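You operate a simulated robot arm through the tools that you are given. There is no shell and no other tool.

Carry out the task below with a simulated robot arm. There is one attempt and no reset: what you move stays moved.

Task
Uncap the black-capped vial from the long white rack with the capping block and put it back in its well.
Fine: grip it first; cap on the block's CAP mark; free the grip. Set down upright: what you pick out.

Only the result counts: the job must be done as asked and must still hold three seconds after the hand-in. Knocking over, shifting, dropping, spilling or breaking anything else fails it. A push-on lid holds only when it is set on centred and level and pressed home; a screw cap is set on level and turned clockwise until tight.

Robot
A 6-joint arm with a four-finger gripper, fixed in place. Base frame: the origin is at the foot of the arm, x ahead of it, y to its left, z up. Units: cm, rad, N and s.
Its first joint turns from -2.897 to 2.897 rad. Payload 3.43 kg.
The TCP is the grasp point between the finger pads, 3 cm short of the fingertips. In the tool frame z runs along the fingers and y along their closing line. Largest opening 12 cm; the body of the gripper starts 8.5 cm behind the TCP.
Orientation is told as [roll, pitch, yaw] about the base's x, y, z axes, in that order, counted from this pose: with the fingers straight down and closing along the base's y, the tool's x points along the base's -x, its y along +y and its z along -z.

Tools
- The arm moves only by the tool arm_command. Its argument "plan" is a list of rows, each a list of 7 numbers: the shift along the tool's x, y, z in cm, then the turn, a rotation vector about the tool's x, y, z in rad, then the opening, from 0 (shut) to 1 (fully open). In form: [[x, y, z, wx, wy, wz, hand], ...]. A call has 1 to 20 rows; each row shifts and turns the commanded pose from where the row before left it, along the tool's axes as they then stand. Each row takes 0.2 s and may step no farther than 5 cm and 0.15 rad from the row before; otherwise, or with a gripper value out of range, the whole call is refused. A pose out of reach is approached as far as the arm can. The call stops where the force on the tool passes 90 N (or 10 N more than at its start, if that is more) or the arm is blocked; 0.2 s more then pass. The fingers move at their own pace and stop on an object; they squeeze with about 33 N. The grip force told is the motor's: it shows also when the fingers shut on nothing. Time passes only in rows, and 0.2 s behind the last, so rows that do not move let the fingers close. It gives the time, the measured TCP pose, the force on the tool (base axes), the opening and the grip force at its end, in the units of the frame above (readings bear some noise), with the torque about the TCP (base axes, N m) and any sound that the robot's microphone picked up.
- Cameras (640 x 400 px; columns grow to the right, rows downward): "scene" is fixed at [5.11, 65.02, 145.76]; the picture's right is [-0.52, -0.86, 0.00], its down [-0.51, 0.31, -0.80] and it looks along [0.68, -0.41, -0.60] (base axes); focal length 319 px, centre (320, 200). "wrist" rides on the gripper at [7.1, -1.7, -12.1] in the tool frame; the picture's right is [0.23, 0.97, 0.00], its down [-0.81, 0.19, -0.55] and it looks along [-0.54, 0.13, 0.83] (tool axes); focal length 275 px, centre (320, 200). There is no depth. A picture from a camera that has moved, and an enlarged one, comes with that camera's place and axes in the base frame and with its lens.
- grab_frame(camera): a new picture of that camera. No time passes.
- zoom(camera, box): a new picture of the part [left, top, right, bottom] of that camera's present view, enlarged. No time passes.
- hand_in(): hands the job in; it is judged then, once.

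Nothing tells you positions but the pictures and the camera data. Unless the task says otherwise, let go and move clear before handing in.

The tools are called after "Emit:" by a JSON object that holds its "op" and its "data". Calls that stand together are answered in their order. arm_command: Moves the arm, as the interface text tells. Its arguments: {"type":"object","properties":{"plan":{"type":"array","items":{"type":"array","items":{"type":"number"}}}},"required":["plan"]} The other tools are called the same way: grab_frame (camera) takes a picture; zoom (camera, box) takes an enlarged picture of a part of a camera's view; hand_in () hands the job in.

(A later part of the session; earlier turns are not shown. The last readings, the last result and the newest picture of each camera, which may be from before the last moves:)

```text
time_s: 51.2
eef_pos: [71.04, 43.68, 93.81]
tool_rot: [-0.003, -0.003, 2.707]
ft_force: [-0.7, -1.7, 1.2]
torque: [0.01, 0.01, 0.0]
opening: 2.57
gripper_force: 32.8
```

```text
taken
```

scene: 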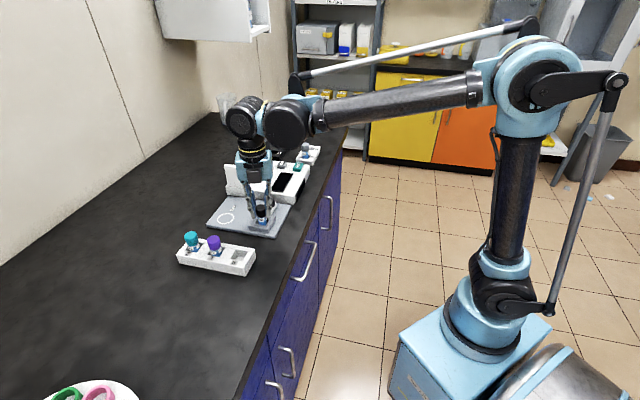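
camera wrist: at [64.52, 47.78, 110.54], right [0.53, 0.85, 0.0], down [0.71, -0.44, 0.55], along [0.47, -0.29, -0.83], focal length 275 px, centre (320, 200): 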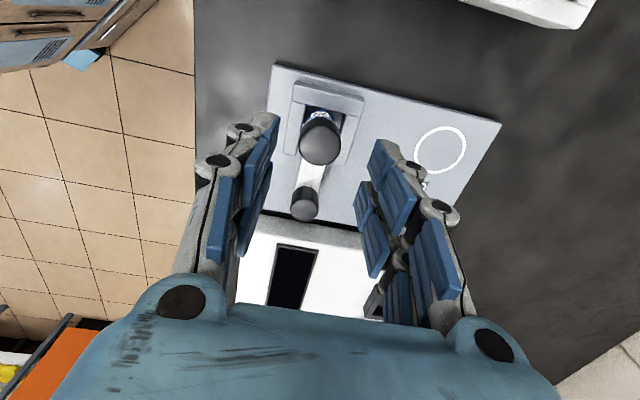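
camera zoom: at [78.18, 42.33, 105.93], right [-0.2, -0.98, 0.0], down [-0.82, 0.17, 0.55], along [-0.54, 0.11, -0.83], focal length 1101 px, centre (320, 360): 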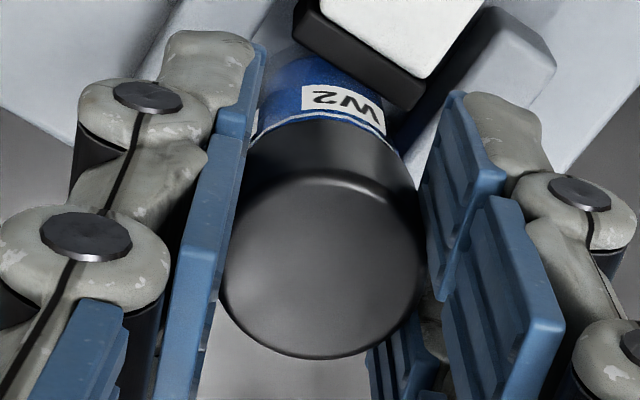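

About 200° turned so far, with no sound and no force. This view shows the vial clearly, so I'll test-lift by 0.25 cm.

Emit:
{"op": "arm_command", "data": {"plan": [[0, 0, -0.1, 0, 0, 0, 0.0], [0, 0, -0.1, 0, 0, 0, 0.0], [0, 0, -0.05, 0, 0, 0, 0.0], [0, 0, 0, 0, 0, 0, 0.0]]}}

Emit:
{"op": "zoom", "data": {"camera": "scene", "box": [245, 185, 293, 225]}}

Emit:
{"op": "zoom", "data": {"camera": "wrist", "box": [260, 110, 380, 210]}}

```text
time_s: 52.2
eef_pos: [70.98, 43.71, 94.12]
tool_rot: [-0.001, -0.002, 2.706]
ft_force: [-1.3, 1.7, 1.2]
torque: [0.02, 0.04, 0.01]
opening: 2.58
gripper_force: 33.2
```

```text
10.00 times, centred on (269, 205) of scene
camera zoom: at [5.11, 65.02, 145.76], right [-0.52, -0.86, 0.0], down [-0.51, 0.31, -0.8], along [0.68, -0.41, -0.6], focal length 3189 px, centre (830, 150)
```

zoom: 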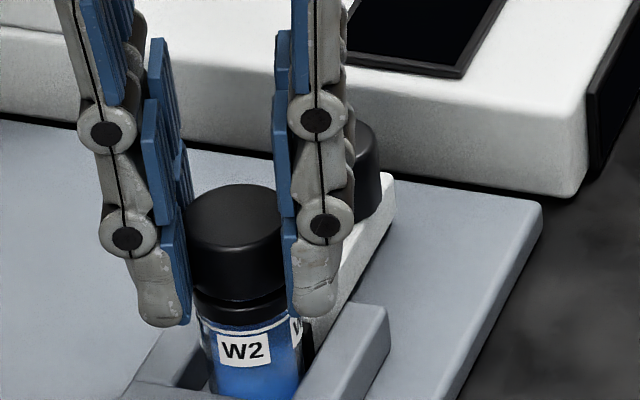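

```text
4.00 times, centred on (320, 160) of wrist
camera zoom: at [78.21, 42.29, 106.22], right [-0.2, -0.98, 0.0], down [-0.82, 0.17, 0.55], along [-0.54, 0.11, -0.83], focal length 1101 px, centre (320, 360)
```

zoom: 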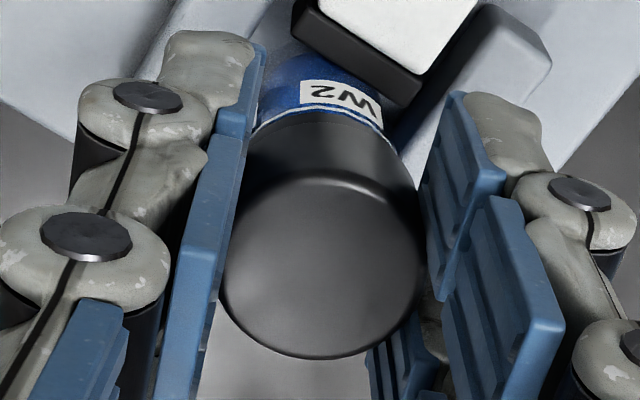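

A gap has opened: the cap rises while the label and black collar stay put, so the cap is unscrewed. I'll continue lifting gently.

Emit:
{"op": "arm_command", "data": {"plan": [[0, 0, -0.2, 0, 0, 0, 0.0], [0, 0, -0.3, 0, 0, 0, 0.0], [0, 0, -0.3, 0, 0, 0, 0.0], [0, 0, 0, 0, 0, 0, 0.0]]}}

Emit:
{"op": "zoom", "data": {"camera": "scene", "box": [245, 185, 293, 225]}}

```text
time_s: 53.2
eef_pos: [70.93, 43.61, 94.81]
tool_rot: [-0.003, 0.0, 2.706]
ft_force: [-0.6, -0.3, -0.8]
torque: [0.0, 0.02, -0.01]
opening: 2.56
gripper_force: 33.1
```

```text
10.00 times, centred on (269, 205) of scene
camera zoom: at [5.11, 65.02, 145.76], right [-0.52, -0.86, 0.0], down [-0.51, 0.31, -0.8], along [0.68, -0.41, -0.6], focal length 3189 px, centre (830, 150)
```

zoom: 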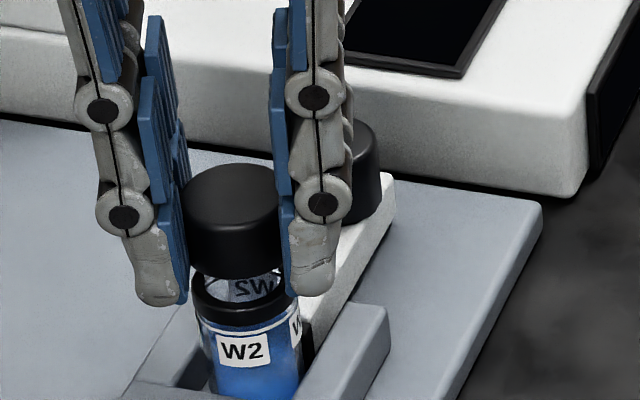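

The cap is off and the vial stands open with a black collar rim, still clamped. I'll raise the cap well clear, then rotate the tool back to yaw 45°.

Emit:
{"op": "arm_command", "data": {"plan": [[0, 0, -0.7, 0, 0, 0, 0.0], [0, 0, -1.5, 0, 0, 0, 0.0], [0, 0, -1.5, 0, 0, 0, 0.0], [0, 0, -0.5, 0, 0, 0.12, 0.0], [0, 0, 0, 0, 0, 0.15, 0.0], [0, 0, 0, 0, 0, 0.15, 0.0], [0, 0, 0, 0, 0, 0.15, 0.0], [0, 0, 0, 0, 0, 0.15, 0.0], [0, 0, 0, 0, 0, 0.15, 0.0], [0, 0, 0, 0, 0, 0.15, 0.0], [0, 0, 0, 0, 0, 0.15, 0.0], [0, 0, 0, 0, 0, 0.15, 0.0], [0, 0, 0, 0, 0, 0.15, 0.0], [0, 0, 0, 0, 0, 0.15, 0.0], [0, 0, 0, 0, 0, 0.15, 0.0], [0, 0, 0, 0, 0, 0.15, 0.0], [0, 0, 0, 0, 0, 0, 0.0]]}}

Emit:
{"op": "grab_frame", "data": {"camera": "wrist"}}

Emit:
{"op": "zoom", "data": {"camera": "scene", "box": [230, 165, 310, 235]}}

```text
time_s: 56.8
eef_pos: [70.97, 43.78, 99.07]
tool_rot: [0.003, -0.001, 0.785]
ft_force: [0.2, -0.4, -0.1]
torque: [0.01, -0.01, -0.05]
opening: 2.52
gripper_force: 33.1
```

```text
taken
camera wrist: at [67.14, 37.54, 111.15], right [-0.85, 0.52, 0.0], down [0.44, 0.71, 0.55], along [0.29, 0.47, -0.83], focal length 275 px, centre (320, 200)
```

wrist: 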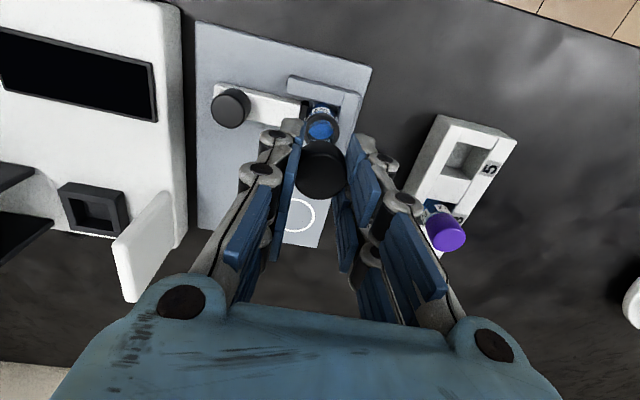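

```text
5.71 times, centred on (270, 200) of scene
camera zoom: at [5.11, 65.02, 145.76], right [-0.52, -0.86, 0.0], down [-0.51, 0.31, -0.8], along [0.68, -0.41, -0.6], focal length 1822 px, centre (606, 200)
```

zoom: 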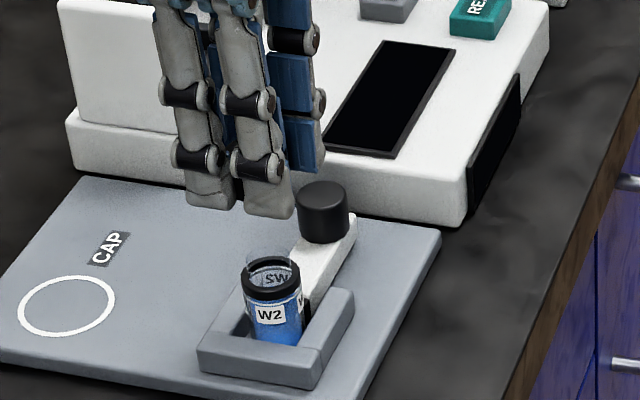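

The open vial is still seated with its liquid. I'll carry the cap along the block to above the CAP ring at safe height and check alignment.

Emit:
{"op": "arm_command", "data": {"plan": [[-2.0, -0.05, 0, 0, 0, 0, 0.0], [-2.6, -0.06, 0, 0, 0, 0, 0.0], [-2.6, -0.06, 0, 0, 0, 0, 0.0], [-2.6, -0.06, 0, 0, 0, 0, 0.0], [-2.13, -0.05, 1.0, 0, 0, 0, 0.0], [0, 0, 1.0, 0, 0, 0, 0.0], [0, 0, 0, 0, 0, 0, 0.0], [0, 0, 0, 0, 0, 0, 0.0]]}}

Emit:
{"op": "grab_frame", "data": {"camera": "wrist"}}

Emit:
{"op": "zoom", "data": {"camera": "scene", "box": [190, 155, 290, 235]}}

```text
time_s: 58.6
eef_pos: [79.48, 52.08, 97.12]
tool_rot: [0.001, -0.003, 0.787]
ft_force: [-1.0, -0.1, 0.1]
torque: [-0.02, 0.02, -0.01]
opening: 2.57
gripper_force: 32.9
```

```text
taken
camera wrist: at [75.69, 45.87, 109.2], right [-0.85, 0.52, 0.0], down [0.44, 0.71, 0.55], along [0.29, 0.47, -0.83], focal length 275 px, centre (320, 200)
```

wrist: 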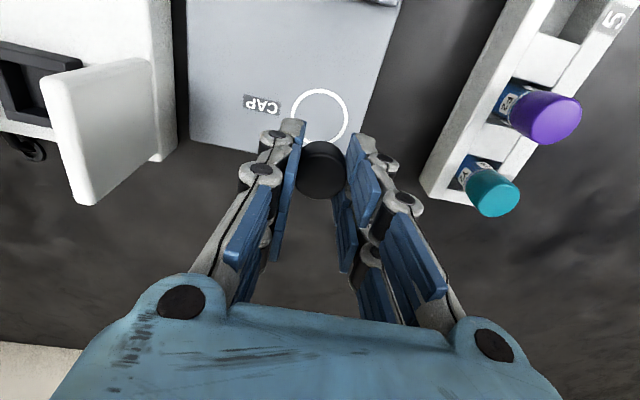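

```text
5.00 times, centred on (240, 195) of scene
camera zoom: at [5.11, 65.02, 145.76], right [-0.52, -0.86, 0.0], down [-0.51, 0.31, -0.8], along [0.68, -0.41, -0.6], focal length 1594 px, centre (720, 225)
```

zoom: 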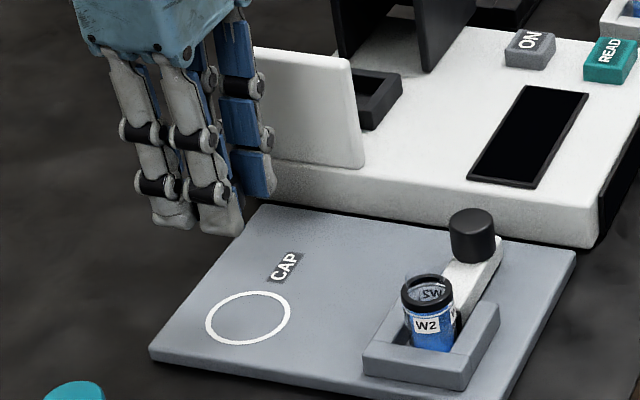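

Emit:
{"op": "zoom", "data": {"camera": "wrist", "box": [240, 70, 400, 210]}}

Emit:
{"op": "zoom", "data": {"camera": "scene", "box": [220, 200, 260, 230]}}

```text
2.86 times, centred on (320, 140) of wrist
camera zoom: at [75.69, 45.87, 109.2], right [-0.85, 0.52, 0.0], down [0.44, 0.71, 0.55], along [0.29, 0.47, -0.83], focal length 786 px, centre (320, 371)
```

zoom: 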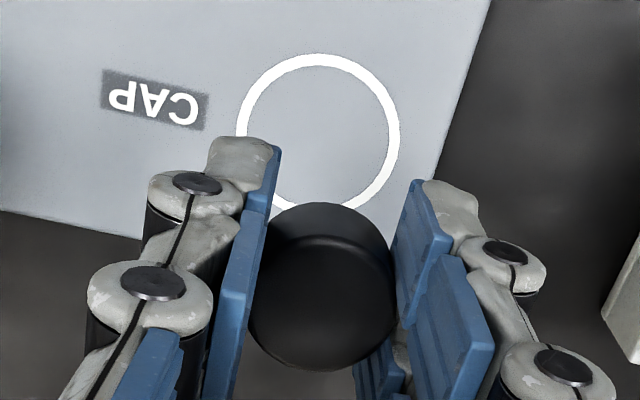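

```text
13.33 times, centred on (240, 215) of scene
camera zoom: at [5.11, 65.02, 145.76], right [-0.52, -0.86, 0.0], down [-0.51, 0.31, -0.8], along [0.68, -0.41, -0.6], focal length 4252 px, centre (1387, 0)
```

zoom: 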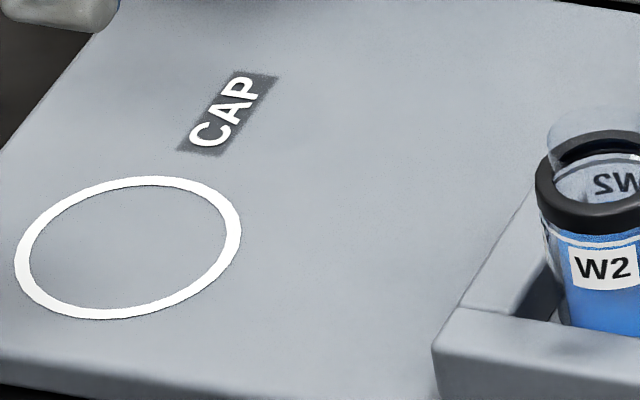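

The ring centre is at about (79.47, 51.94) and the cap needs a ~0.2 cm shift. I'll correct and descend toward the block, stopping short of the surface.

Emit:
{"op": "arm_command", "data": {"plan": [[0.14, -0.11, 1.0, 0, 0, 0, 0.0], [0, 0, 1.5, 0, 0, 0, 0.0], [0, 0, 1.5, 0, 0, 0, 0.0], [0, 0, 1.5, 0, 0, 0, 0.0], [0, 0, 1.0, 0, 0, 0, 0.0], [0, 0, 0.5, 0, 0, 0, 0.0], [0, 0, 0, 0, 0, 0, 0.0]]}}

Emit:
{"op": "grab_frame", "data": {"camera": "wrist"}}

Emit:
{"op": "zoom", "data": {"camera": "scene", "box": [200, 180, 264, 230]}}

```text
time_s: 60.2
eef_pos: [79.63, 51.83, 89.99]
tool_rot: [0.003, -0.001, 0.787]
ft_force: [-0.2, -1.1, 0.7]
torque: [-0.03, -0.01, -0.01]
opening: 2.55
gripper_force: 33.1
```

```text
taken
camera wrist: at [75.74, 45.6, 102.18], right [-0.85, 0.52, 0.0], down [0.44, 0.71, 0.55], along [0.29, 0.47, -0.83], focal length 275 px, centre (320, 200)
```

wrist: 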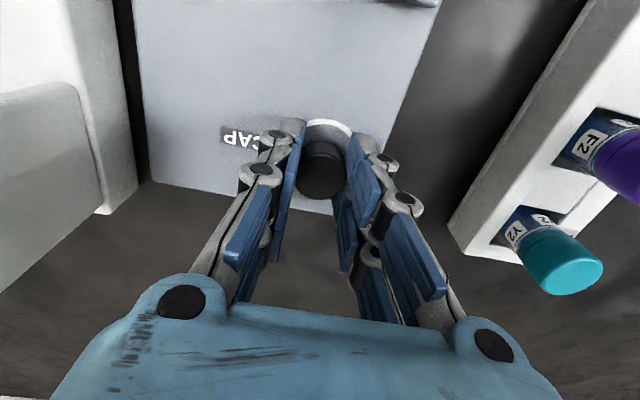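

```text
8.00 times, centred on (232, 205) of scene
camera zoom: at [5.11, 65.02, 145.76], right [-0.52, -0.86, 0.0], down [-0.51, 0.31, -0.8], along [0.68, -0.41, -0.6], focal length 2551 px, centre (1024, 160)
```

zoom: 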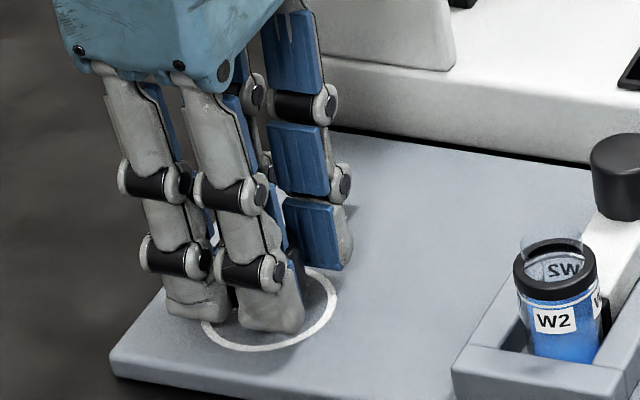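

The cap is over the ring with the tips about 0.9 cm above the block. I'll lower in small steps with force checks.

Emit:
{"op": "arm_command", "data": {"plan": [[0, 0.08, 0.2, 0, 0, 0, 0.0], [0, 0, 0.2, 0, 0, 0, 0.0], [0, 0, 0.15, 0, 0, 0, 0.0], [0, 0, 0, 0, 0, 0, 0.0]]}}

Emit:
{"op": "zoom", "data": {"camera": "scene", "box": [205, 190, 253, 225]}}

```text
time_s: 61.2
eef_pos: [79.46, 51.79, 89.45]
tool_rot: [0.001, -0.002, 0.785]
ft_force: [0.1, -0.8, 0.4]
torque: [-0.01, 0.0, 0.02]
opening: 2.55
gripper_force: 33.4
```

```text
11.43 times, centred on (229, 208) of scene
camera zoom: at [5.11, 65.02, 145.76], right [-0.52, -0.86, 0.0], down [-0.51, 0.31, -0.8], along [0.68, -0.41, -0.6], focal length 3644 px, centre (1360, 114)
```

zoom: 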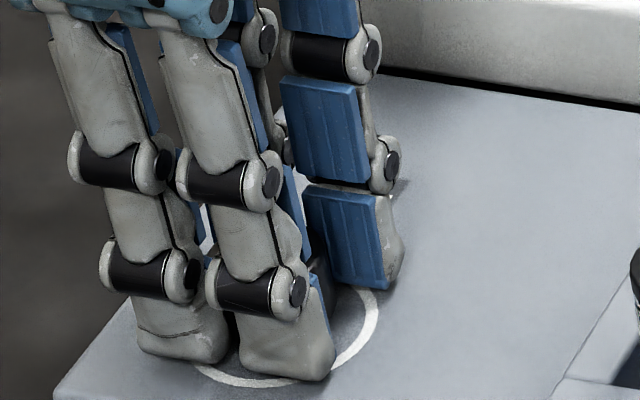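

No contact yet. I'll continue with finer steps.

Emit:
{"op": "arm_command", "data": {"plan": [[0, 0, 0.08, 0, 0, 0, 0.0], [0, 0, 0.08, 0, 0, 0, 0.0], [0, 0, 0, 0, 0, 0, 0.0]]}}

```text
time_s: 62.0
eef_pos: [79.49, 51.73, 89.3]
tool_rot: [0.0, -0.001, 0.787]
ft_force: [-0.6, 0.2, 0.3]
torque: [-0.01, 0.03, 0.05]
opening: 2.56
gripper_force: 32.2
```

Emit:
{"op": "arm_command", "data": {"plan": [[0, 0, 0.06, 0, 0, 0, 0.0], [0, 0, 0.06, 0, 0, 0, 0.0], [0, 0, 0, 0, 0, 0, 0.0]]}}

```text
time_s: 62.8
eef_pos: [79.49, 51.86, 89.24]
tool_rot: [0.001, -0.001, 0.788]
ft_force: [-0.4, 0.1, -0.3]
torque: [0.01, 0.03, 0.03]
opening: 2.56
gripper_force: 32.9
```

Emit:
{"op": "arm_command", "data": {"plan": [[0, 0, 0.05, 0, 0, 0, 0.0], [0, 0, 0.05, 0, 0, 0, 0.0], [0, 0, 0, 0, 0, 0, 0.0]]}}

Emit:
{"op": "zoom", "data": {"camera": "scene", "box": [205, 190, 253, 225]}}

Emit:
{"op": "zoom", "data": {"camera": "wrist", "box": [240, 90, 400, 210]}}

```text
time_s: 63.6
eef_pos: [79.6, 51.89, 89.15]
tool_rot: [0.003, -0.002, 0.784]
ft_force: [0.1, 0.1, -0.4]
torque: [0.0, 0.02, 0.04]
opening: 2.54
gripper_force: 32.6
```

```text
11.43 times, centred on (229, 208) of scene
camera zoom: at [5.11, 65.02, 145.76], right [-0.52, -0.86, 0.0], down [-0.51, 0.31, -0.8], along [0.68, -0.41, -0.6], focal length 3644 px, centre (1360, 114)
```

zoom: 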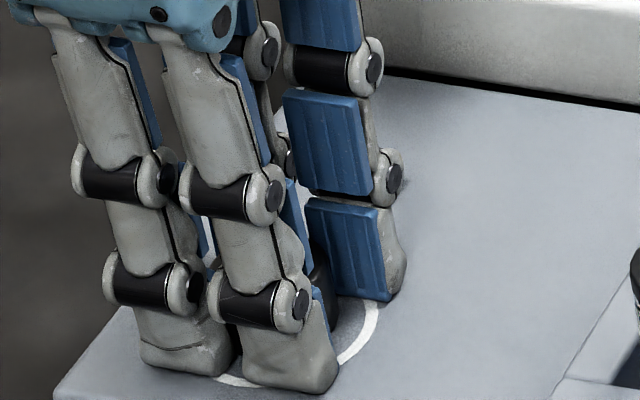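

```text
3.33 times, centred on (320, 150) of wrist
camera zoom: at [75.7, 45.66, 101.29], right [-0.85, 0.52, 0.0], down [0.44, 0.71, 0.55], along [0.29, 0.47, -0.83], focal length 918 px, centre (320, 367)
```

zoom: 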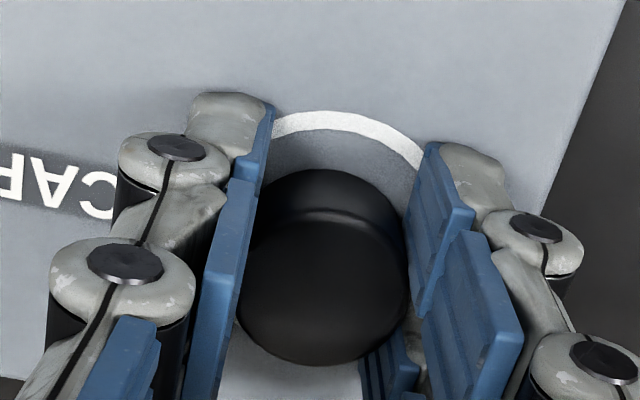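

The cap is centred in the ring. I'll continue down with fine steps until first contact.

Emit:
{"op": "arm_command", "data": {"plan": [[0, 0, 0.04, 0, 0, 0, 0.0], [0, 0, 0.04, 0, 0, 0, 0.0], [0, 0, 0, 0, 0, 0, 0.0]]}}

```text
time_s: 64.4
eef_pos: [79.43, 51.99, 89.13]
tool_rot: [0.001, -0.002, 0.788]
ft_force: [3.8, -0.5, 11.6]
torque: [-0.19, -0.11, 0.03]
opening: 2.57
gripper_force: 32.9
```

The tips have just touched the block, reading about 12 N. I'll back off a hair and open gently in small increments so the cap settles flat.

Emit:
{"op": "arm_command", "data": {"plan": [[0, 0, -0.03, 0, 0, 0, 0.0], [0, 0, 0, 0, 0, 0, 0.215], [0, 0, 0, 0, 0, 0, 0.225], [0, 0, 0, 0, 0, 0, 0.24], [0, 0, 0, 0, 0, 0, 0.26], [0, 0, 0, 0, 0, 0, 0.3], [0, 0, 0, 0, 0, 0, 0.35], [0, 0, 0, 0, 0, 0, 0.4], [0, 0, 0, 0, 0, 0, 0.4]]}}

Emit:
{"op": "zoom", "data": {"camera": "wrist", "box": [240, 90, 400, 210]}}

Emit:
{"op": "zoom", "data": {"camera": "scene", "box": [205, 190, 253, 225]}}

```text
time_s: 66.4
eef_pos: [79.59, 52.02, 89.18]
tool_rot: [0.002, -0.002, 0.786]
ft_force: [-1.3, 0.3, 3.4]
torque: [-0.04, 0.03, 0.04]
opening: 4.7
gripper_force: 0.1
```

```text
3.33 times, centred on (320, 150) of wrist
camera zoom: at [75.68, 45.76, 101.25], right [-0.85, 0.52, 0.0], down [0.44, 0.71, 0.55], along [0.29, 0.47, -0.83], focal length 918 px, centre (320, 367)
```

zoom: 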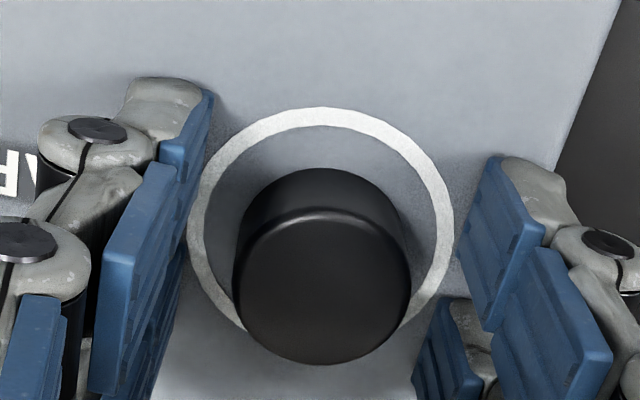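

```text
11.43 times, centred on (229, 208) of scene
camera zoom: at [5.11, 65.02, 145.76], right [-0.52, -0.86, 0.0], down [-0.51, 0.31, -0.8], along [0.68, -0.41, -0.6], focal length 3644 px, centre (1360, 114)
```

zoom: 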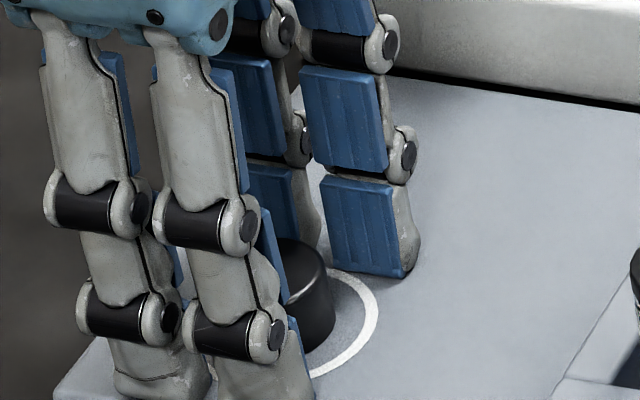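

The cap is resting inside the ring. I'll raise straight up and inspect.

Emit:
{"op": "arm_command", "data": {"plan": [[0, 0, -0.3, 0, 0, 0, 0.4], [0, 0, -0.7, 0, 0, 0, 0.4], [0, 0, -1.5, 0, 0, 0, 0.4], [0, 0, -2.0, 0, 0, 0, 0.4], [0, 0, -2.0, 0, 0, 0, 0.4], [0, 0, -2.0, 0, 0, 0, 0.4], [0, 0, -1.5, 0, 0, 0, 0.4], [0, 0, 0, 0, 0, 0, 0.4]]}}

Emit:
{"op": "grab_frame", "data": {"camera": "wrist"}}

Emit:
{"op": "zoom", "data": {"camera": "scene", "box": [200, 180, 300, 240]}}

```text
time_s: 68.2
eef_pos: [79.44, 52.01, 99.2]
tool_rot: [0.001, 0.0, 0.786]
ft_force: [-0.6, 0.4, -0.4]
torque: [0.02, 0.0, 0.02]
opening: 4.77
gripper_force: 0.0
```

```text
taken
camera wrist: at [75.65, 45.72, 111.28], right [-0.85, 0.52, 0.0], down [0.44, 0.71, 0.55], along [0.29, 0.47, -0.83], focal length 275 px, centre (320, 200)
```

wrist: 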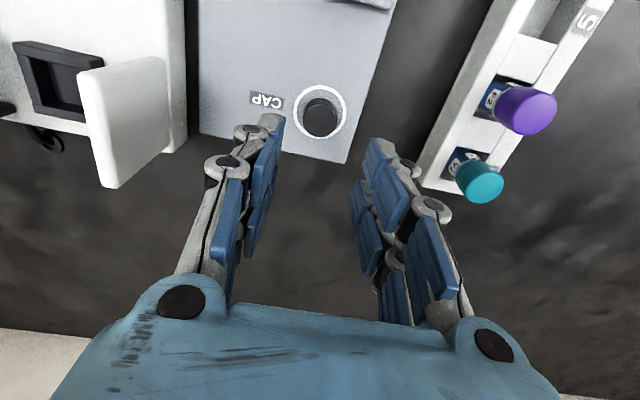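

```text
6.40 times, centred on (250, 210) of scene
camera zoom: at [5.11, 65.02, 145.76], right [-0.52, -0.86, 0.0], down [-0.51, 0.31, -0.8], along [0.68, -0.41, -0.6], focal length 2041 px, centre (768, 136)
```

zoom: 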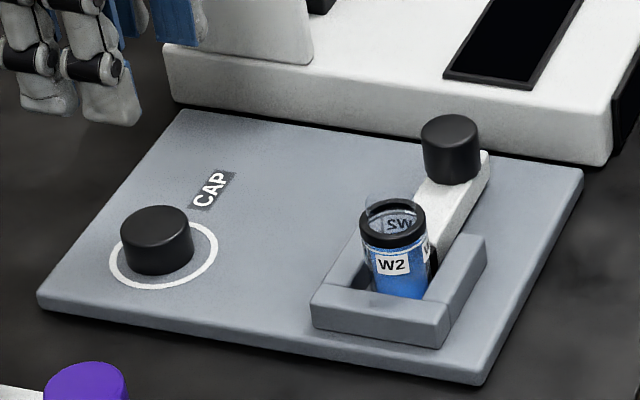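

The cap is upright on the CAP mark. Next I'll free the clamp: move to above the knob and rotate to yaw −45°.

Emit:
{"op": "arm_command", "data": {"plan": [[2.3, -1.4, 0, 0, 0, 0, 0.4], [2.9, -1.75, 0, 0, 0, 0, 0.4], [2.9, -1.75, 0, 0, 0, 0, 0.4], [2.9, -1.75, 0, 0, 0, 0.0, 0.4], [0.5, -0.25, 0, 0, 0, 0.1428, 0.4], [0, 0, 0, 0, 0, 0.1428, 0.4], [0, 0, 0, 0, 0, 0.1428, 0.4], [0, 0, 0, 0, 0, 0.1428, 0.4], [0, 0, 0, 0, 0, 0.1428, 0.4], [0, 0, 0, 0, 0, 0.1428, 0.4], [0, 0, 0, 0, 0, 0.1428, 0.4], [0, 0, 0, 0, 0, 0.1428, 0.4], [0, 0, 0, 0, 0, 0.1428, 0.4], [0, 0, 0, 0, 0, 0.1428, 0.4], [0, 0, 0, 0, 0, 0.1428, 0.4], [0, 0, 0, 0, 0, 0, 0.4]]}}

Emit:
{"op": "grab_frame", "data": {"camera": "wrist"}}

Emit:
{"op": "zoom", "data": {"camera": "wrist", "box": [240, 40, 400, 200]}}

```text
time_s: 71.6
eef_pos: [76.28, 38.8, 99.06]
tool_rot: [0.002, 0.001, -0.786]
ft_force: [0.6, -0.5, 0.6]
torque: [-0.02, -0.01, 0.0]
opening: 4.8
gripper_force: 0.0
```

```text
taken
camera wrist: at [70.05, 42.73, 111.24], right [0.52, 0.85, 0.0], down [0.71, -0.44, 0.55], along [0.47, -0.29, -0.83], focal length 275 px, centre (320, 200)
```

wrist: 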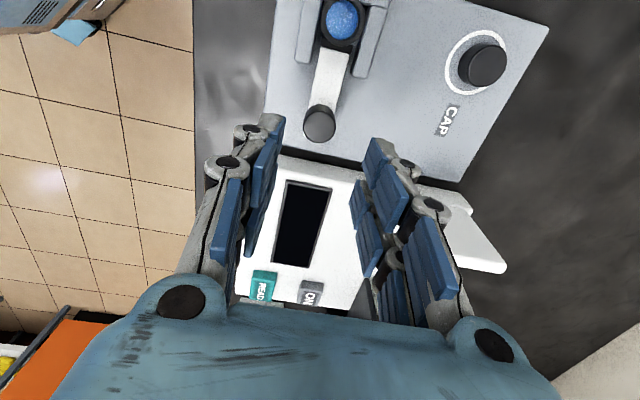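

```text
2.50 times, centred on (320, 120) of wrist
camera zoom: at [70.05, 42.73, 111.24], right [0.52, 0.85, 0.0], down [0.71, -0.44, 0.55], along [0.47, -0.29, -0.83], focal length 688 px, centre (320, 400)
```

zoom: 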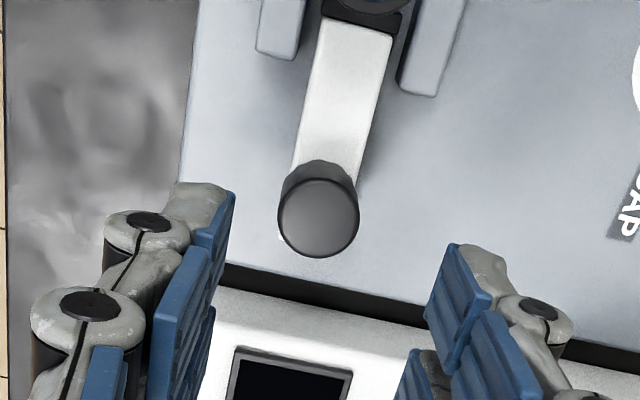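

The knob is directly beneath the TCP at (76.28, 38.87). I'll descend to the same grip height as before.

Emit:
{"op": "arm_command", "data": {"plan": [[0, 0, 2.0, 0, 0, 0, 0.4], [0, 0, 2.0, 0, 0, 0, 0.4], [0, 0, 1.5, 0, 0, 0, 0.4], [0, 0, 1.2, 0, 0, 0, 0.4], [0, 0, 0.9, 0, 0, 0, 0.4], [0, 0, 0, 0, 0, 0, 0.4]]}}

Emit:
{"op": "zoom", "data": {"camera": "wrist", "box": [220, 60, 420, 220]}}

Emit:
{"op": "zoom", "data": {"camera": "scene", "box": [240, 180, 300, 230]}}

```text
time_s: 73.0
eef_pos: [76.28, 38.81, 91.41]
tool_rot: [0.003, 0.001, -0.785]
ft_force: [-0.2, -1.0, -0.1]
torque: [-0.02, 0.02, 0.0]
opening: 4.78
gripper_force: 0.1
```

```text
2.50 times, centred on (320, 140) of wrist
camera zoom: at [70.07, 42.71, 103.64], right [0.52, 0.85, 0.0], down [0.71, -0.44, 0.55], along [0.47, -0.29, -0.83], focal length 688 px, centre (320, 350)
```

zoom: 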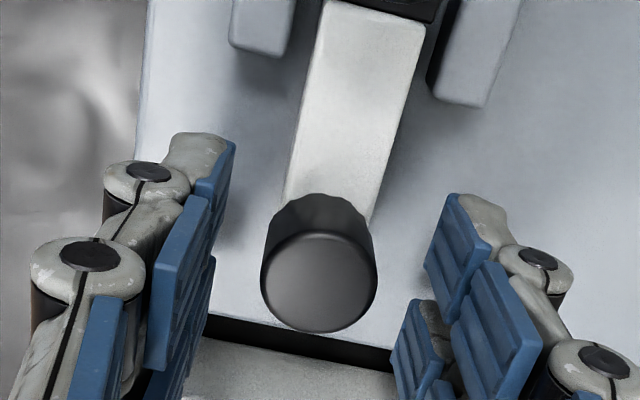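

```text
8.00 times, centred on (270, 205) of scene
camera zoom: at [5.11, 65.02, 145.76], right [-0.52, -0.86, 0.0], down [-0.51, 0.31, -0.8], along [0.68, -0.41, -0.6], focal length 2551 px, centre (720, 160)
```

zoom: 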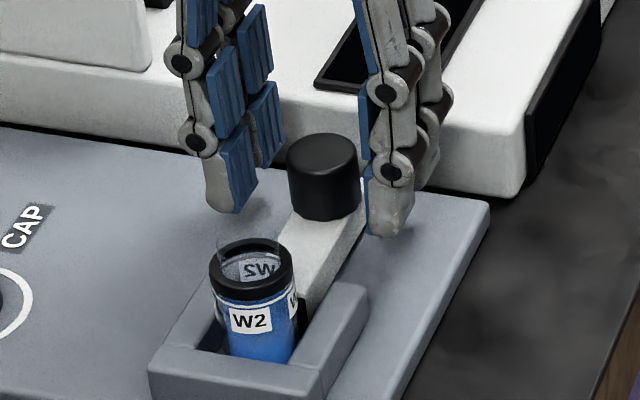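

The fingers are centred around the knob. I'll close on it.

Emit:
{"op": "arm_command", "data": {"plan": [[0, 0, 0, 0, 0, 0, 0.25], [0, 0, 0, 0, 0, 0, 0.15], [0, 0, 0, 0, 0, 0, 0.0], [0, 0, 0, 0, 0, 0, 0.0]]}}

Emit:
{"op": "zoom", "data": {"camera": "scene", "box": [240, 180, 300, 230]}}

```text
time_s: 74.0
eef_pos: [76.24, 38.71, 91.52]
tool_rot: [-0.001, 0.002, -0.784]
ft_force: [-15.1, -13.9, -12.5]
torque: [-0.4, 0.36, 0.09]
opening: 2.35
gripper_force: 45.4
```

```text
8.00 times, centred on (270, 205) of scene
camera zoom: at [5.11, 65.02, 145.76], right [-0.52, -0.86, 0.0], down [-0.51, 0.31, -0.8], along [0.68, -0.41, -0.6], focal length 2551 px, centre (720, 160)
```

zoom: 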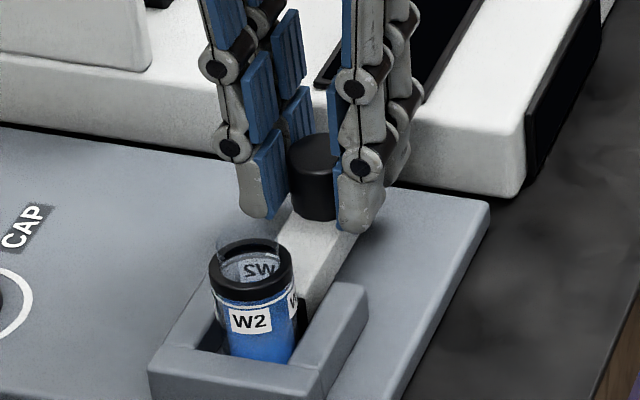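

The same small side load appears as before. I'll relieve it with a slight shift.

Emit:
{"op": "arm_command", "data": {"plan": [[0, -0.12, 0.03, 0, 0, 0, 0.0], [0, 0, 0, 0, 0, 0, 0.0]]}}

```text
time_s: 74.6
eef_pos: [76.29, 38.77, 91.5]
tool_rot: [0.001, 0.001, -0.783]
ft_force: [-1.7, -5.2, 0.3]
torque: [-0.09, 0.05, -0.03]
opening: 2.37
gripper_force: 45.0
```

The loads are balanced. I'll pull the slider back (+e2) slowly and watch the vial.

Emit:
{"op": "arm_command", "data": {"plan": [[-0.1, 0, 0, 0, 0, 0, 0.0], [-0.1, 0, 0, 0, 0, 0, 0.0], [0, 0, 0, 0, 0, 0, 0.0]]}}

Emit:
{"op": "zoom", "data": {"camera": "scene", "box": [240, 180, 300, 230]}}

```text
time_s: 75.4
eef_pos: [76.37, 38.53, 91.54]
tool_rot: [0.002, 0.002, -0.782]
ft_force: [-4.3, 5.2, 7.5]
torque: [0.23, 0.25, 0.0]
opening: 2.36
gripper_force: 45.2
```

```text
8.00 times, centred on (270, 205) of scene
camera zoom: at [5.11, 65.02, 145.76], right [-0.52, -0.86, 0.0], down [-0.51, 0.31, -0.8], along [0.68, -0.41, -0.6], focal length 2551 px, centre (720, 160)
```

zoom: 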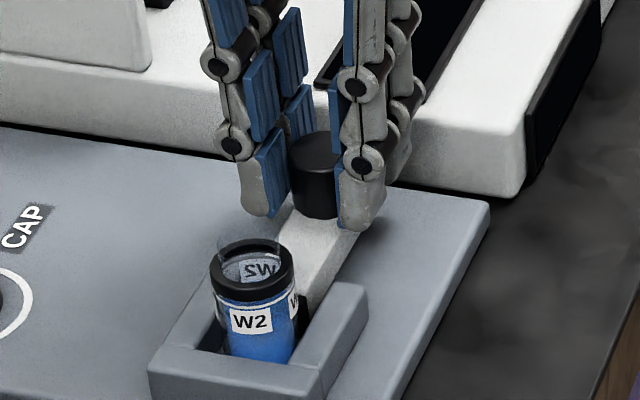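

The slider is moving and the vial stays put. I'll continue pulling back in small steps.

Emit:
{"op": "arm_command", "data": {"plan": [[-0.15, 0, 0, 0, 0, 0, 0.0], [-0.15, 0, 0, 0, 0, 0, 0.0], [0, 0, 0, 0, 0, 0, 0.0]]}}

Emit:
{"op": "zoom", "data": {"camera": "scene", "box": [240, 180, 300, 230]}}

```text
time_s: 76.2
eef_pos: [76.54, 38.43, 91.64]
tool_rot: [0.003, 0.0, -0.784]
ft_force: [4.2, 12.3, 18.0]
torque: [0.44, -0.02, -0.05]
opening: 2.35
gripper_force: 45.1
```

```text
8.00 times, centred on (270, 205) of scene
camera zoom: at [5.11, 65.02, 145.76], right [-0.52, -0.86, 0.0], down [-0.51, 0.31, -0.8], along [0.68, -0.41, -0.6], focal length 2551 px, centre (720, 160)
```

zoom: 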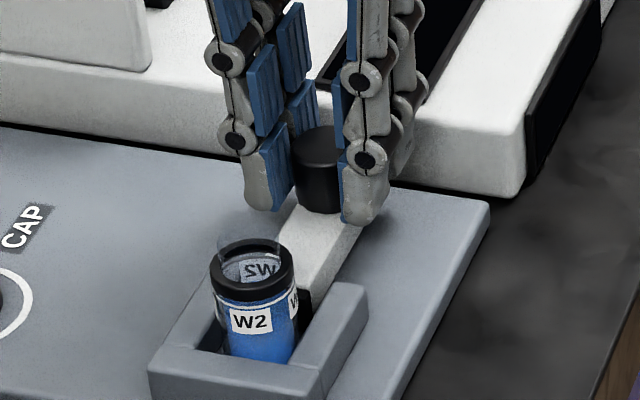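

The pad is clear of the vial by about 0.4 cm. I'll keep pulling and relieve the slight vertical and side load.

Emit:
{"op": "arm_command", "data": {"plan": [[-0.15, 0.04, -0.04, 0, 0, 0, 0.0], [-0.15, 0, 0, 0, 0, 0, 0.0], [-0.15, 0, 0, 0, 0, 0, 0.0], [0, 0, 0, 0, 0, 0, 0.0]]}}

Emit:
{"op": "zoom", "data": {"camera": "scene", "box": [240, 180, 300, 230]}}

```text
time_s: 77.2
eef_pos: [76.86, 38.03, 91.56]
tool_rot: [0.003, 0.002, -0.785]
ft_force: [8.5, 5.5, 18.1]
torque: [0.21, -0.2, -0.08]
opening: 2.32
gripper_force: 45.2
```

```text
8.00 times, centred on (270, 205) of scene
camera zoom: at [5.11, 65.02, 145.76], right [-0.52, -0.86, 0.0], down [-0.51, 0.31, -0.8], along [0.68, -0.41, -0.6], focal length 2551 px, centre (720, 160)
```

zoom: 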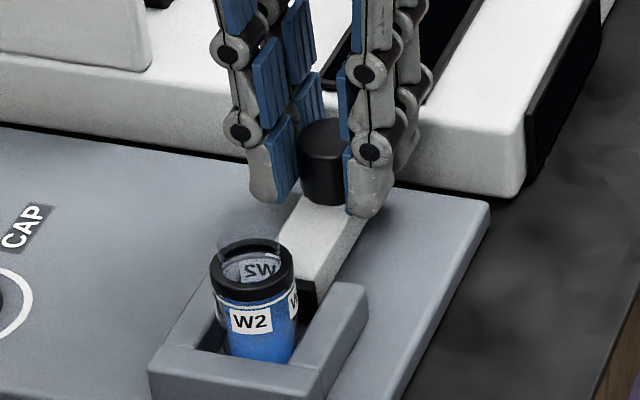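

Almost fully retracted. I'll pull the last 0.15 cm and then release the knob.

Emit:
{"op": "arm_command", "data": {"plan": [[-0.1, 0, -0.03, 0, 0, 0, 0.0], [-0.08, 0, 0, 0, 0, 0, 0.0], [0, 0, 0, 0, 0, 0, 0.0]]}}

```text
time_s: 78.0
eef_pos: [76.95, 38.02, 91.57]
tool_rot: [-0.001, 0.001, -0.784]
ft_force: [2.7, 0.6, 4.9]
torque: [0.07, -0.01, 0.03]
opening: 2.34
gripper_force: 44.9
```

Emit:
{"op": "arm_command", "data": {"plan": [[0, 0, 0, 0, 0, 0, 0.25], [0, 0, 0, 0, 0, 0, 0.35], [0, 0, 0, 0, 0, 0, 0.42], [0, 0, 0, 0, 0, 0, 0.42], [0, 0, -1.0, 0, 0, 0, 0.42], [0, 0, -2.0, 0, 0, 0, 0.42], [0, 0, -2.0, 0, 0, 0, 0.42], [0, 0, -2.5, 0, 0, 0, 0.42], [0, 0, 0, 0, 0, 0, 0.42]]}}

Emit:
{"op": "grab_frame", "data": {"camera": "wrist"}}

Emit:
{"op": "zoom", "data": {"camera": "scene", "box": [240, 180, 300, 230]}}

```text
time_s: 80.0
eef_pos: [77.04, 38.09, 99.01]
tool_rot: [0.002, 0.001, -0.784]
ft_force: [1.2, 0.2, 1.4]
torque: [-0.03, 0.03, -0.01]
opening: 5.01
gripper_force: 0.2
```

```text
taken
camera wrist: at [70.68, 41.94, 111.1], right [0.52, 0.85, 0.0], down [0.71, -0.44, 0.55], along [0.47, -0.29, -0.83], focal length 275 px, centre (320, 200)
```

wrist: 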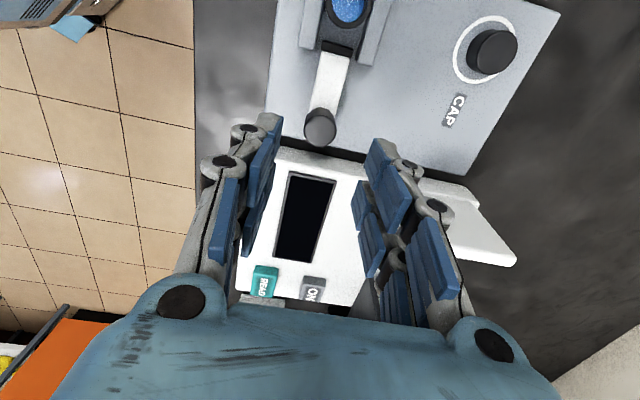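

```text
8.00 times, centred on (270, 205) of scene
camera zoom: at [5.11, 65.02, 145.76], right [-0.52, -0.86, 0.0], down [-0.51, 0.31, -0.8], along [0.68, -0.41, -0.6], focal length 2551 px, centre (720, 160)
```

zoom: 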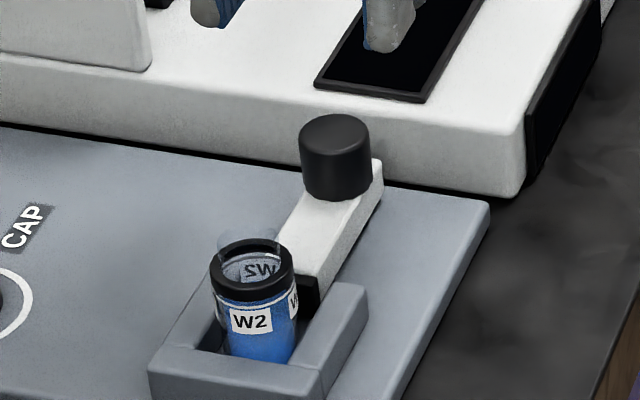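

The clamp is open again, with the knob back at its original place and the vial standing freely. I'll move over the vial and rotate back to yaw 45° for the pick.

Emit:
{"op": "arm_command", "data": {"plan": [[2.1, -0.06, 0, 0, 0, 0, 0.42], [2.1, -0.06, 0, 0, 0, 0, 0.42], [2.1, -0.06, 0, 0, 0, 0, 0.42], [2.17, -0.07, 0, 0, 0, 0, 0.42], [0, 0, 0, 0, 0, -0.1427, 0.42], [0, 0, 0, 0, 0, -0.1427, 0.42], [0, 0, 0, 0, 0, -0.1427, 0.42], [0, 0, 0, 0, 0, -0.1427, 0.42], [0, 0, 0, 0, 0, -0.1427, 0.42], [0, 0, 0, 0, 0, -0.1427, 0.42], [0, 0, 0, 0, 0, -0.1427, 0.42], [0, 0, 0, 0, 0, -0.1427, 0.42], [0, 0, 0, 0, 0, -0.1427, 0.42], [0, 0, 0, 0, 0, -0.1427, 0.42], [0, 0, 0, 0, 0, -0.1427, 0.42], [0, 0, 0, 0, 0, 0, 0.42]]}}

Emit:
{"op": "grab_frame", "data": {"camera": "wrist"}}

Emit:
{"op": "zoom", "data": {"camera": "wrist", "box": [250, 60, 390, 180]}}

Emit:
{"op": "zoom", "data": {"camera": "scene", "box": [250, 195, 290, 230]}}

```text
time_s: 83.4
eef_pos: [70.86, 43.62, 99.0]
tool_rot: [0.001, -0.003, 0.788]
ft_force: [-0.1, 0.1, 0.5]
torque: [0.04, 0.03, -0.03]
opening: 5.04
gripper_force: 0.2
```

```text
taken
camera wrist: at [67.03, 37.53, 111.14], right [-0.85, 0.52, 0.0], down [0.44, 0.71, 0.55], along [0.29, 0.47, -0.83], focal length 275 px, centre (320, 200)
```

wrist: 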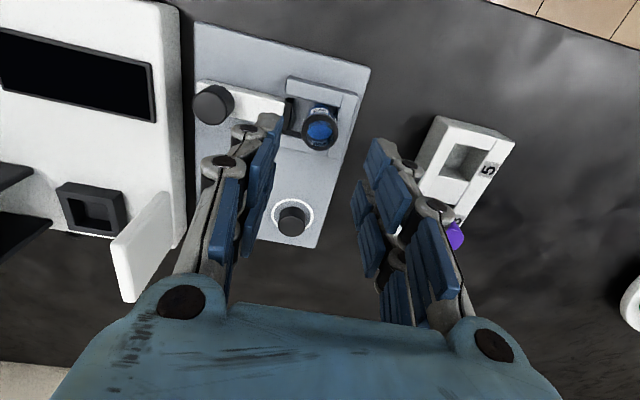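

```text
3.33 times, centred on (320, 120) of wrist
camera zoom: at [67.03, 37.53, 111.14], right [-0.85, 0.52, 0.0], down [0.44, 0.71, 0.55], along [0.29, 0.47, -0.83], focal length 918 px, centre (320, 467)
```

zoom: 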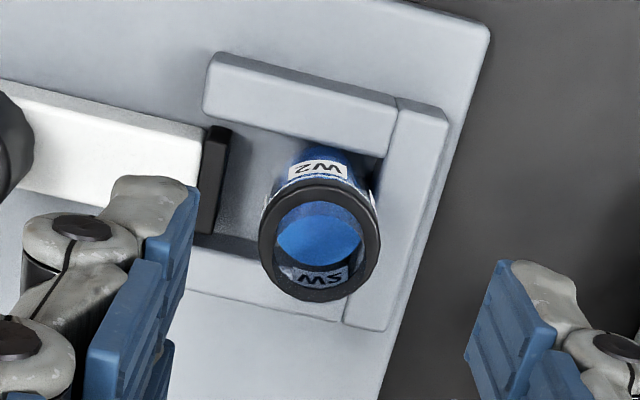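

```text
11.43 times, centred on (270, 212) of scene
camera zoom: at [5.11, 65.02, 145.76], right [-0.52, -0.86, 0.0], down [-0.51, 0.31, -0.8], along [0.68, -0.41, -0.6], focal length 3644 px, centre (891, 57)
```

zoom: 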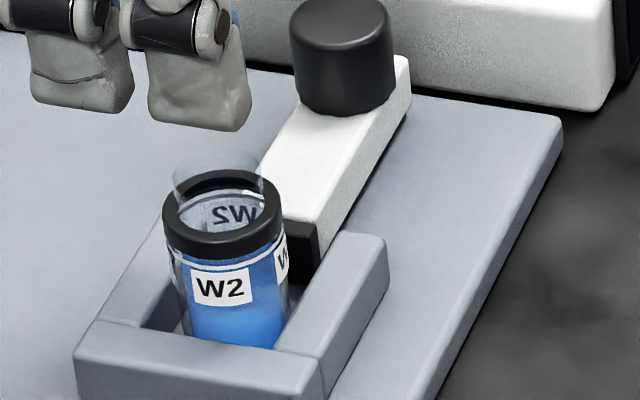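

The open vial sits centred under the gripper. I'll descend with fingers open to just above grip height and check.

Emit:
{"op": "arm_command", "data": {"plan": [[0, 0, 1.5, 0, 0, 0, 0.42], [0, 0, 1.5, 0, 0, 0, 0.42], [0, 0, 1.5, 0, 0, 0, 0.42], [0, 0, 1.2, 0, 0, 0, 0.42], [0, 0, 0.8, 0, 0, 0, 0.42], [0, 0, 0, 0, 0, 0, 0.42]]}}

Emit:
{"op": "zoom", "data": {"camera": "wrist", "box": [220, 70, 420, 220]}}

Emit:
{"op": "zoom", "data": {"camera": "scene", "box": [240, 185, 300, 235]}}

```text
time_s: 84.8
eef_pos: [70.9, 43.81, 92.61]
tool_rot: [0.001, 0.0, 0.787]
ft_force: [-0.3, -0.3, 0.4]
torque: [0.03, -0.01, -0.01]
opening: 5.01
gripper_force: 0.1
```

```text
2.67 times, centred on (320, 145) of wrist
camera zoom: at [66.98, 37.62, 104.7], right [-0.85, 0.52, 0.0], down [0.44, 0.71, 0.55], along [0.29, 0.47, -0.83], focal length 734 px, centre (320, 347)
```

zoom: 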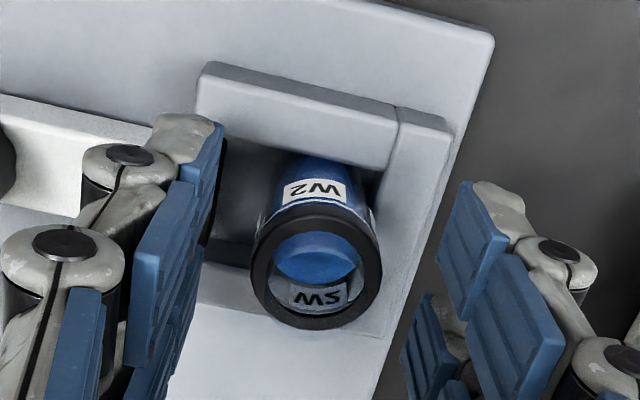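

```text
8.00 times, centred on (270, 210) of scene
camera zoom: at [5.11, 65.02, 145.76], right [-0.52, -0.86, 0.0], down [-0.51, 0.31, -0.8], along [0.68, -0.41, -0.6], focal length 2551 px, centre (720, 120)
```

zoom: 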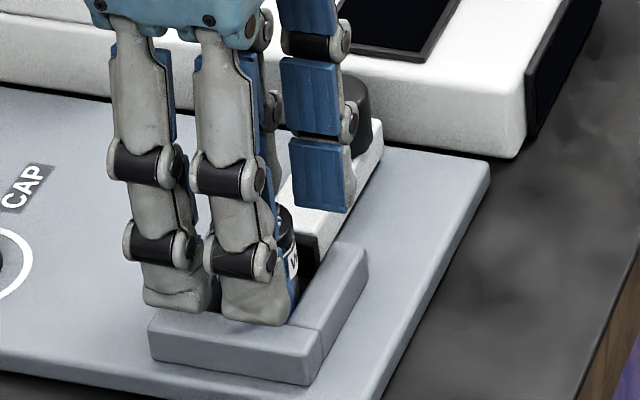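

The vial collar is within about 0.15 cm of centre. I'll nudge, descend to grip height and close on the collar and body.

Emit:
{"op": "arm_command", "data": {"plan": [[0.1, -0.1, 0.3, 0, 0, 0, 0.42], [0, 0, 0.3, 0, 0, 0, 0.42], [0, 0, 0.1, 0, 0, 0, 0.42], [0, 0, 0, 0, 0, 0, 0.35], [0, 0, 0, 0, 0, 0, 0.28], [0, 0, 0, 0, 0, 0, 0.28]]}}

Emit:
{"op": "zoom", "data": {"camera": "wrist", "box": [220, 70, 420, 220]}}

```text
time_s: 86.2
eef_pos: [70.87, 43.68, 91.75]
tool_rot: [0.002, -0.002, 0.788]
ft_force: [-0.3, -0.3, 0.2]
torque: [0.02, 0.0, 0.02]
opening: 3.37
gripper_force: 0.0
```

```text
2.67 times, centred on (320, 145) of wrist
camera zoom: at [67.03, 37.46, 103.89], right [-0.85, 0.52, 0.0], down [0.44, 0.71, 0.55], along [0.29, 0.47, -0.83], focal length 734 px, centre (320, 347)
```

zoom: 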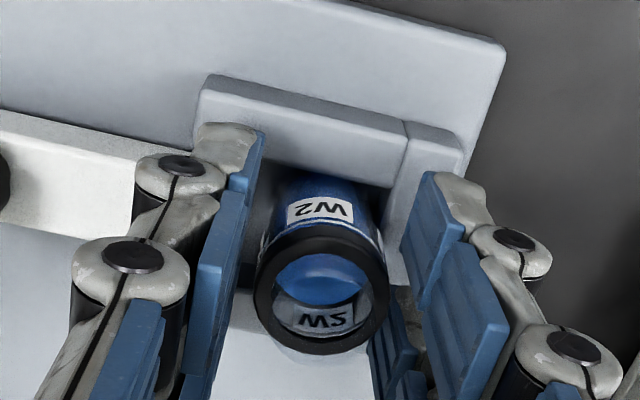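

The gaps on both sides look balanced. I'll close to grip.

Emit:
{"op": "arm_command", "data": {"plan": [[0, 0, 0, 0, 0, 0, 0.22], [0, 0, 0, 0, 0, 0, 0.1], [0, 0, 0, 0, 0, 0, 0.0], [0, 0, 0, 0, 0, 0, 0.0]]}}

Emit:
{"op": "zoom", "data": {"camera": "wrist", "box": [220, 70, 420, 220]}}

Emit:
{"op": "zoom", "data": {"camera": "scene", "box": [240, 185, 300, 235]}}

```text
time_s: 87.2
eef_pos: [70.85, 43.75, 91.81]
tool_rot: [0.001, -0.002, 0.786]
ft_force: [0.0, -0.1, -0.2]
torque: [0.0, -0.04, -0.02]
opening: 2.32
gripper_force: 32.9
```

```text
2.67 times, centred on (320, 145) of wrist
camera zoom: at [67.03, 37.46, 103.89], right [-0.85, 0.52, 0.0], down [0.44, 0.71, 0.55], along [0.29, 0.47, -0.83], focal length 734 px, centre (320, 347)
```

zoom: 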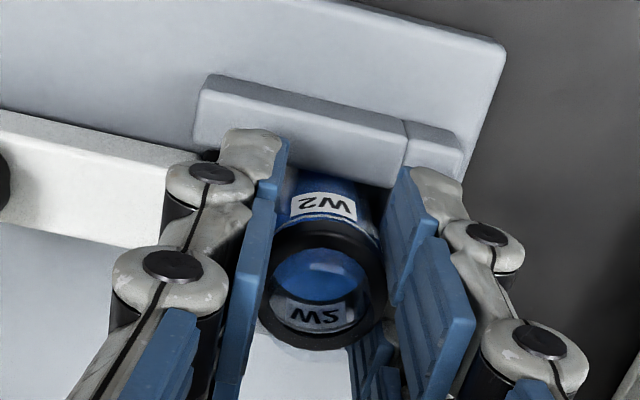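

```text
8.00 times, centred on (270, 210) of scene
camera zoom: at [5.11, 65.02, 145.76], right [-0.52, -0.86, 0.0], down [-0.51, 0.31, -0.8], along [0.68, -0.41, -0.6], focal length 2551 px, centre (720, 120)
```

zoom: 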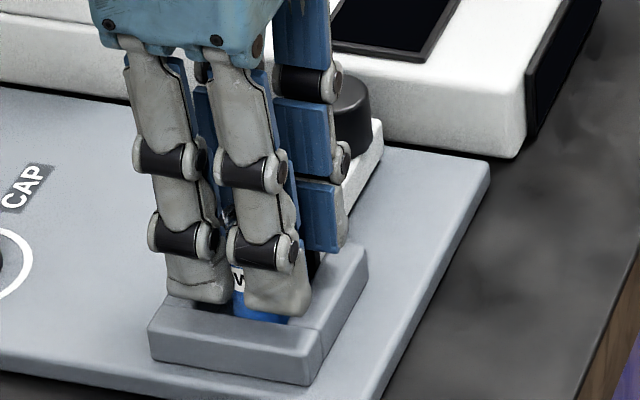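

The vial is gripped firmly with balanced forces. I'll lift it slowly and smoothly, keeping it upright.

Emit:
{"op": "arm_command", "data": {"plan": [[0, 0, -0.2, 0, 0, 0, 0.0], [0, 0, -0.4, 0, 0, 0, 0.0], [0, 0, -0.6, 0, 0, 0, 0.0], [0, 0, -0.7, 0, 0, 0, 0.0], [0, 0, -0.8, 0, 0, 0, 0.0], [0, 0, -0.8, 0, 0, 0, 0.0], [0, 0, -0.8, 0, 0, 0, 0.0], [0, 0, -0.8, 0, 0, 0, 0.0], [0, 0, -0.6, 0, 0, 0, 0.0], [0, 0, -0.4, 0, 0, 0, 0.0], [0, 0, -0.2, 0, 0, 0, 0.0], [0, 0, 0, 0, 0, 0, 0.0]]}}

Emit:
{"op": "zoom", "data": {"camera": "scene", "box": [240, 175, 300, 225]}}

Emit:
{"op": "grab_frame", "data": {"camera": "wrist"}}

```text
time_s: 89.8
eef_pos: [70.85, 43.47, 98.17]
tool_rot: [0.003, -0.001, 0.789]
ft_force: [-0.7, -0.2, -0.4]
torque: [0.03, 0.04, 0.01]
opening: 2.32
gripper_force: 33.1
```

```text
8.00 times, centred on (270, 200) of scene
camera zoom: at [5.11, 65.02, 145.76], right [-0.52, -0.86, 0.0], down [-0.51, 0.31, -0.8], along [0.68, -0.41, -0.6], focal length 2551 px, centre (720, 200)
```

zoom: 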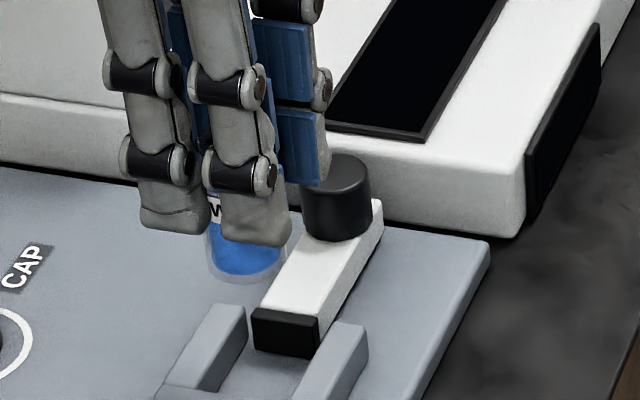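

```text
taken
camera wrist: at [67.07, 37.47, 110.26], right [-0.85, 0.52, 0.0], down [0.44, 0.71, 0.55], along [0.29, 0.47, -0.83], focal length 275 px, centre (320, 200)
```

wrist: 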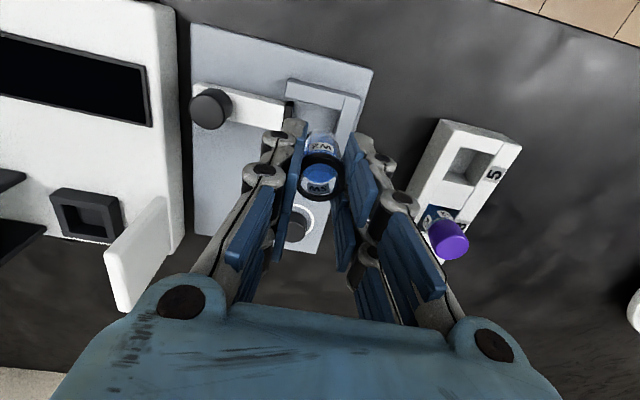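

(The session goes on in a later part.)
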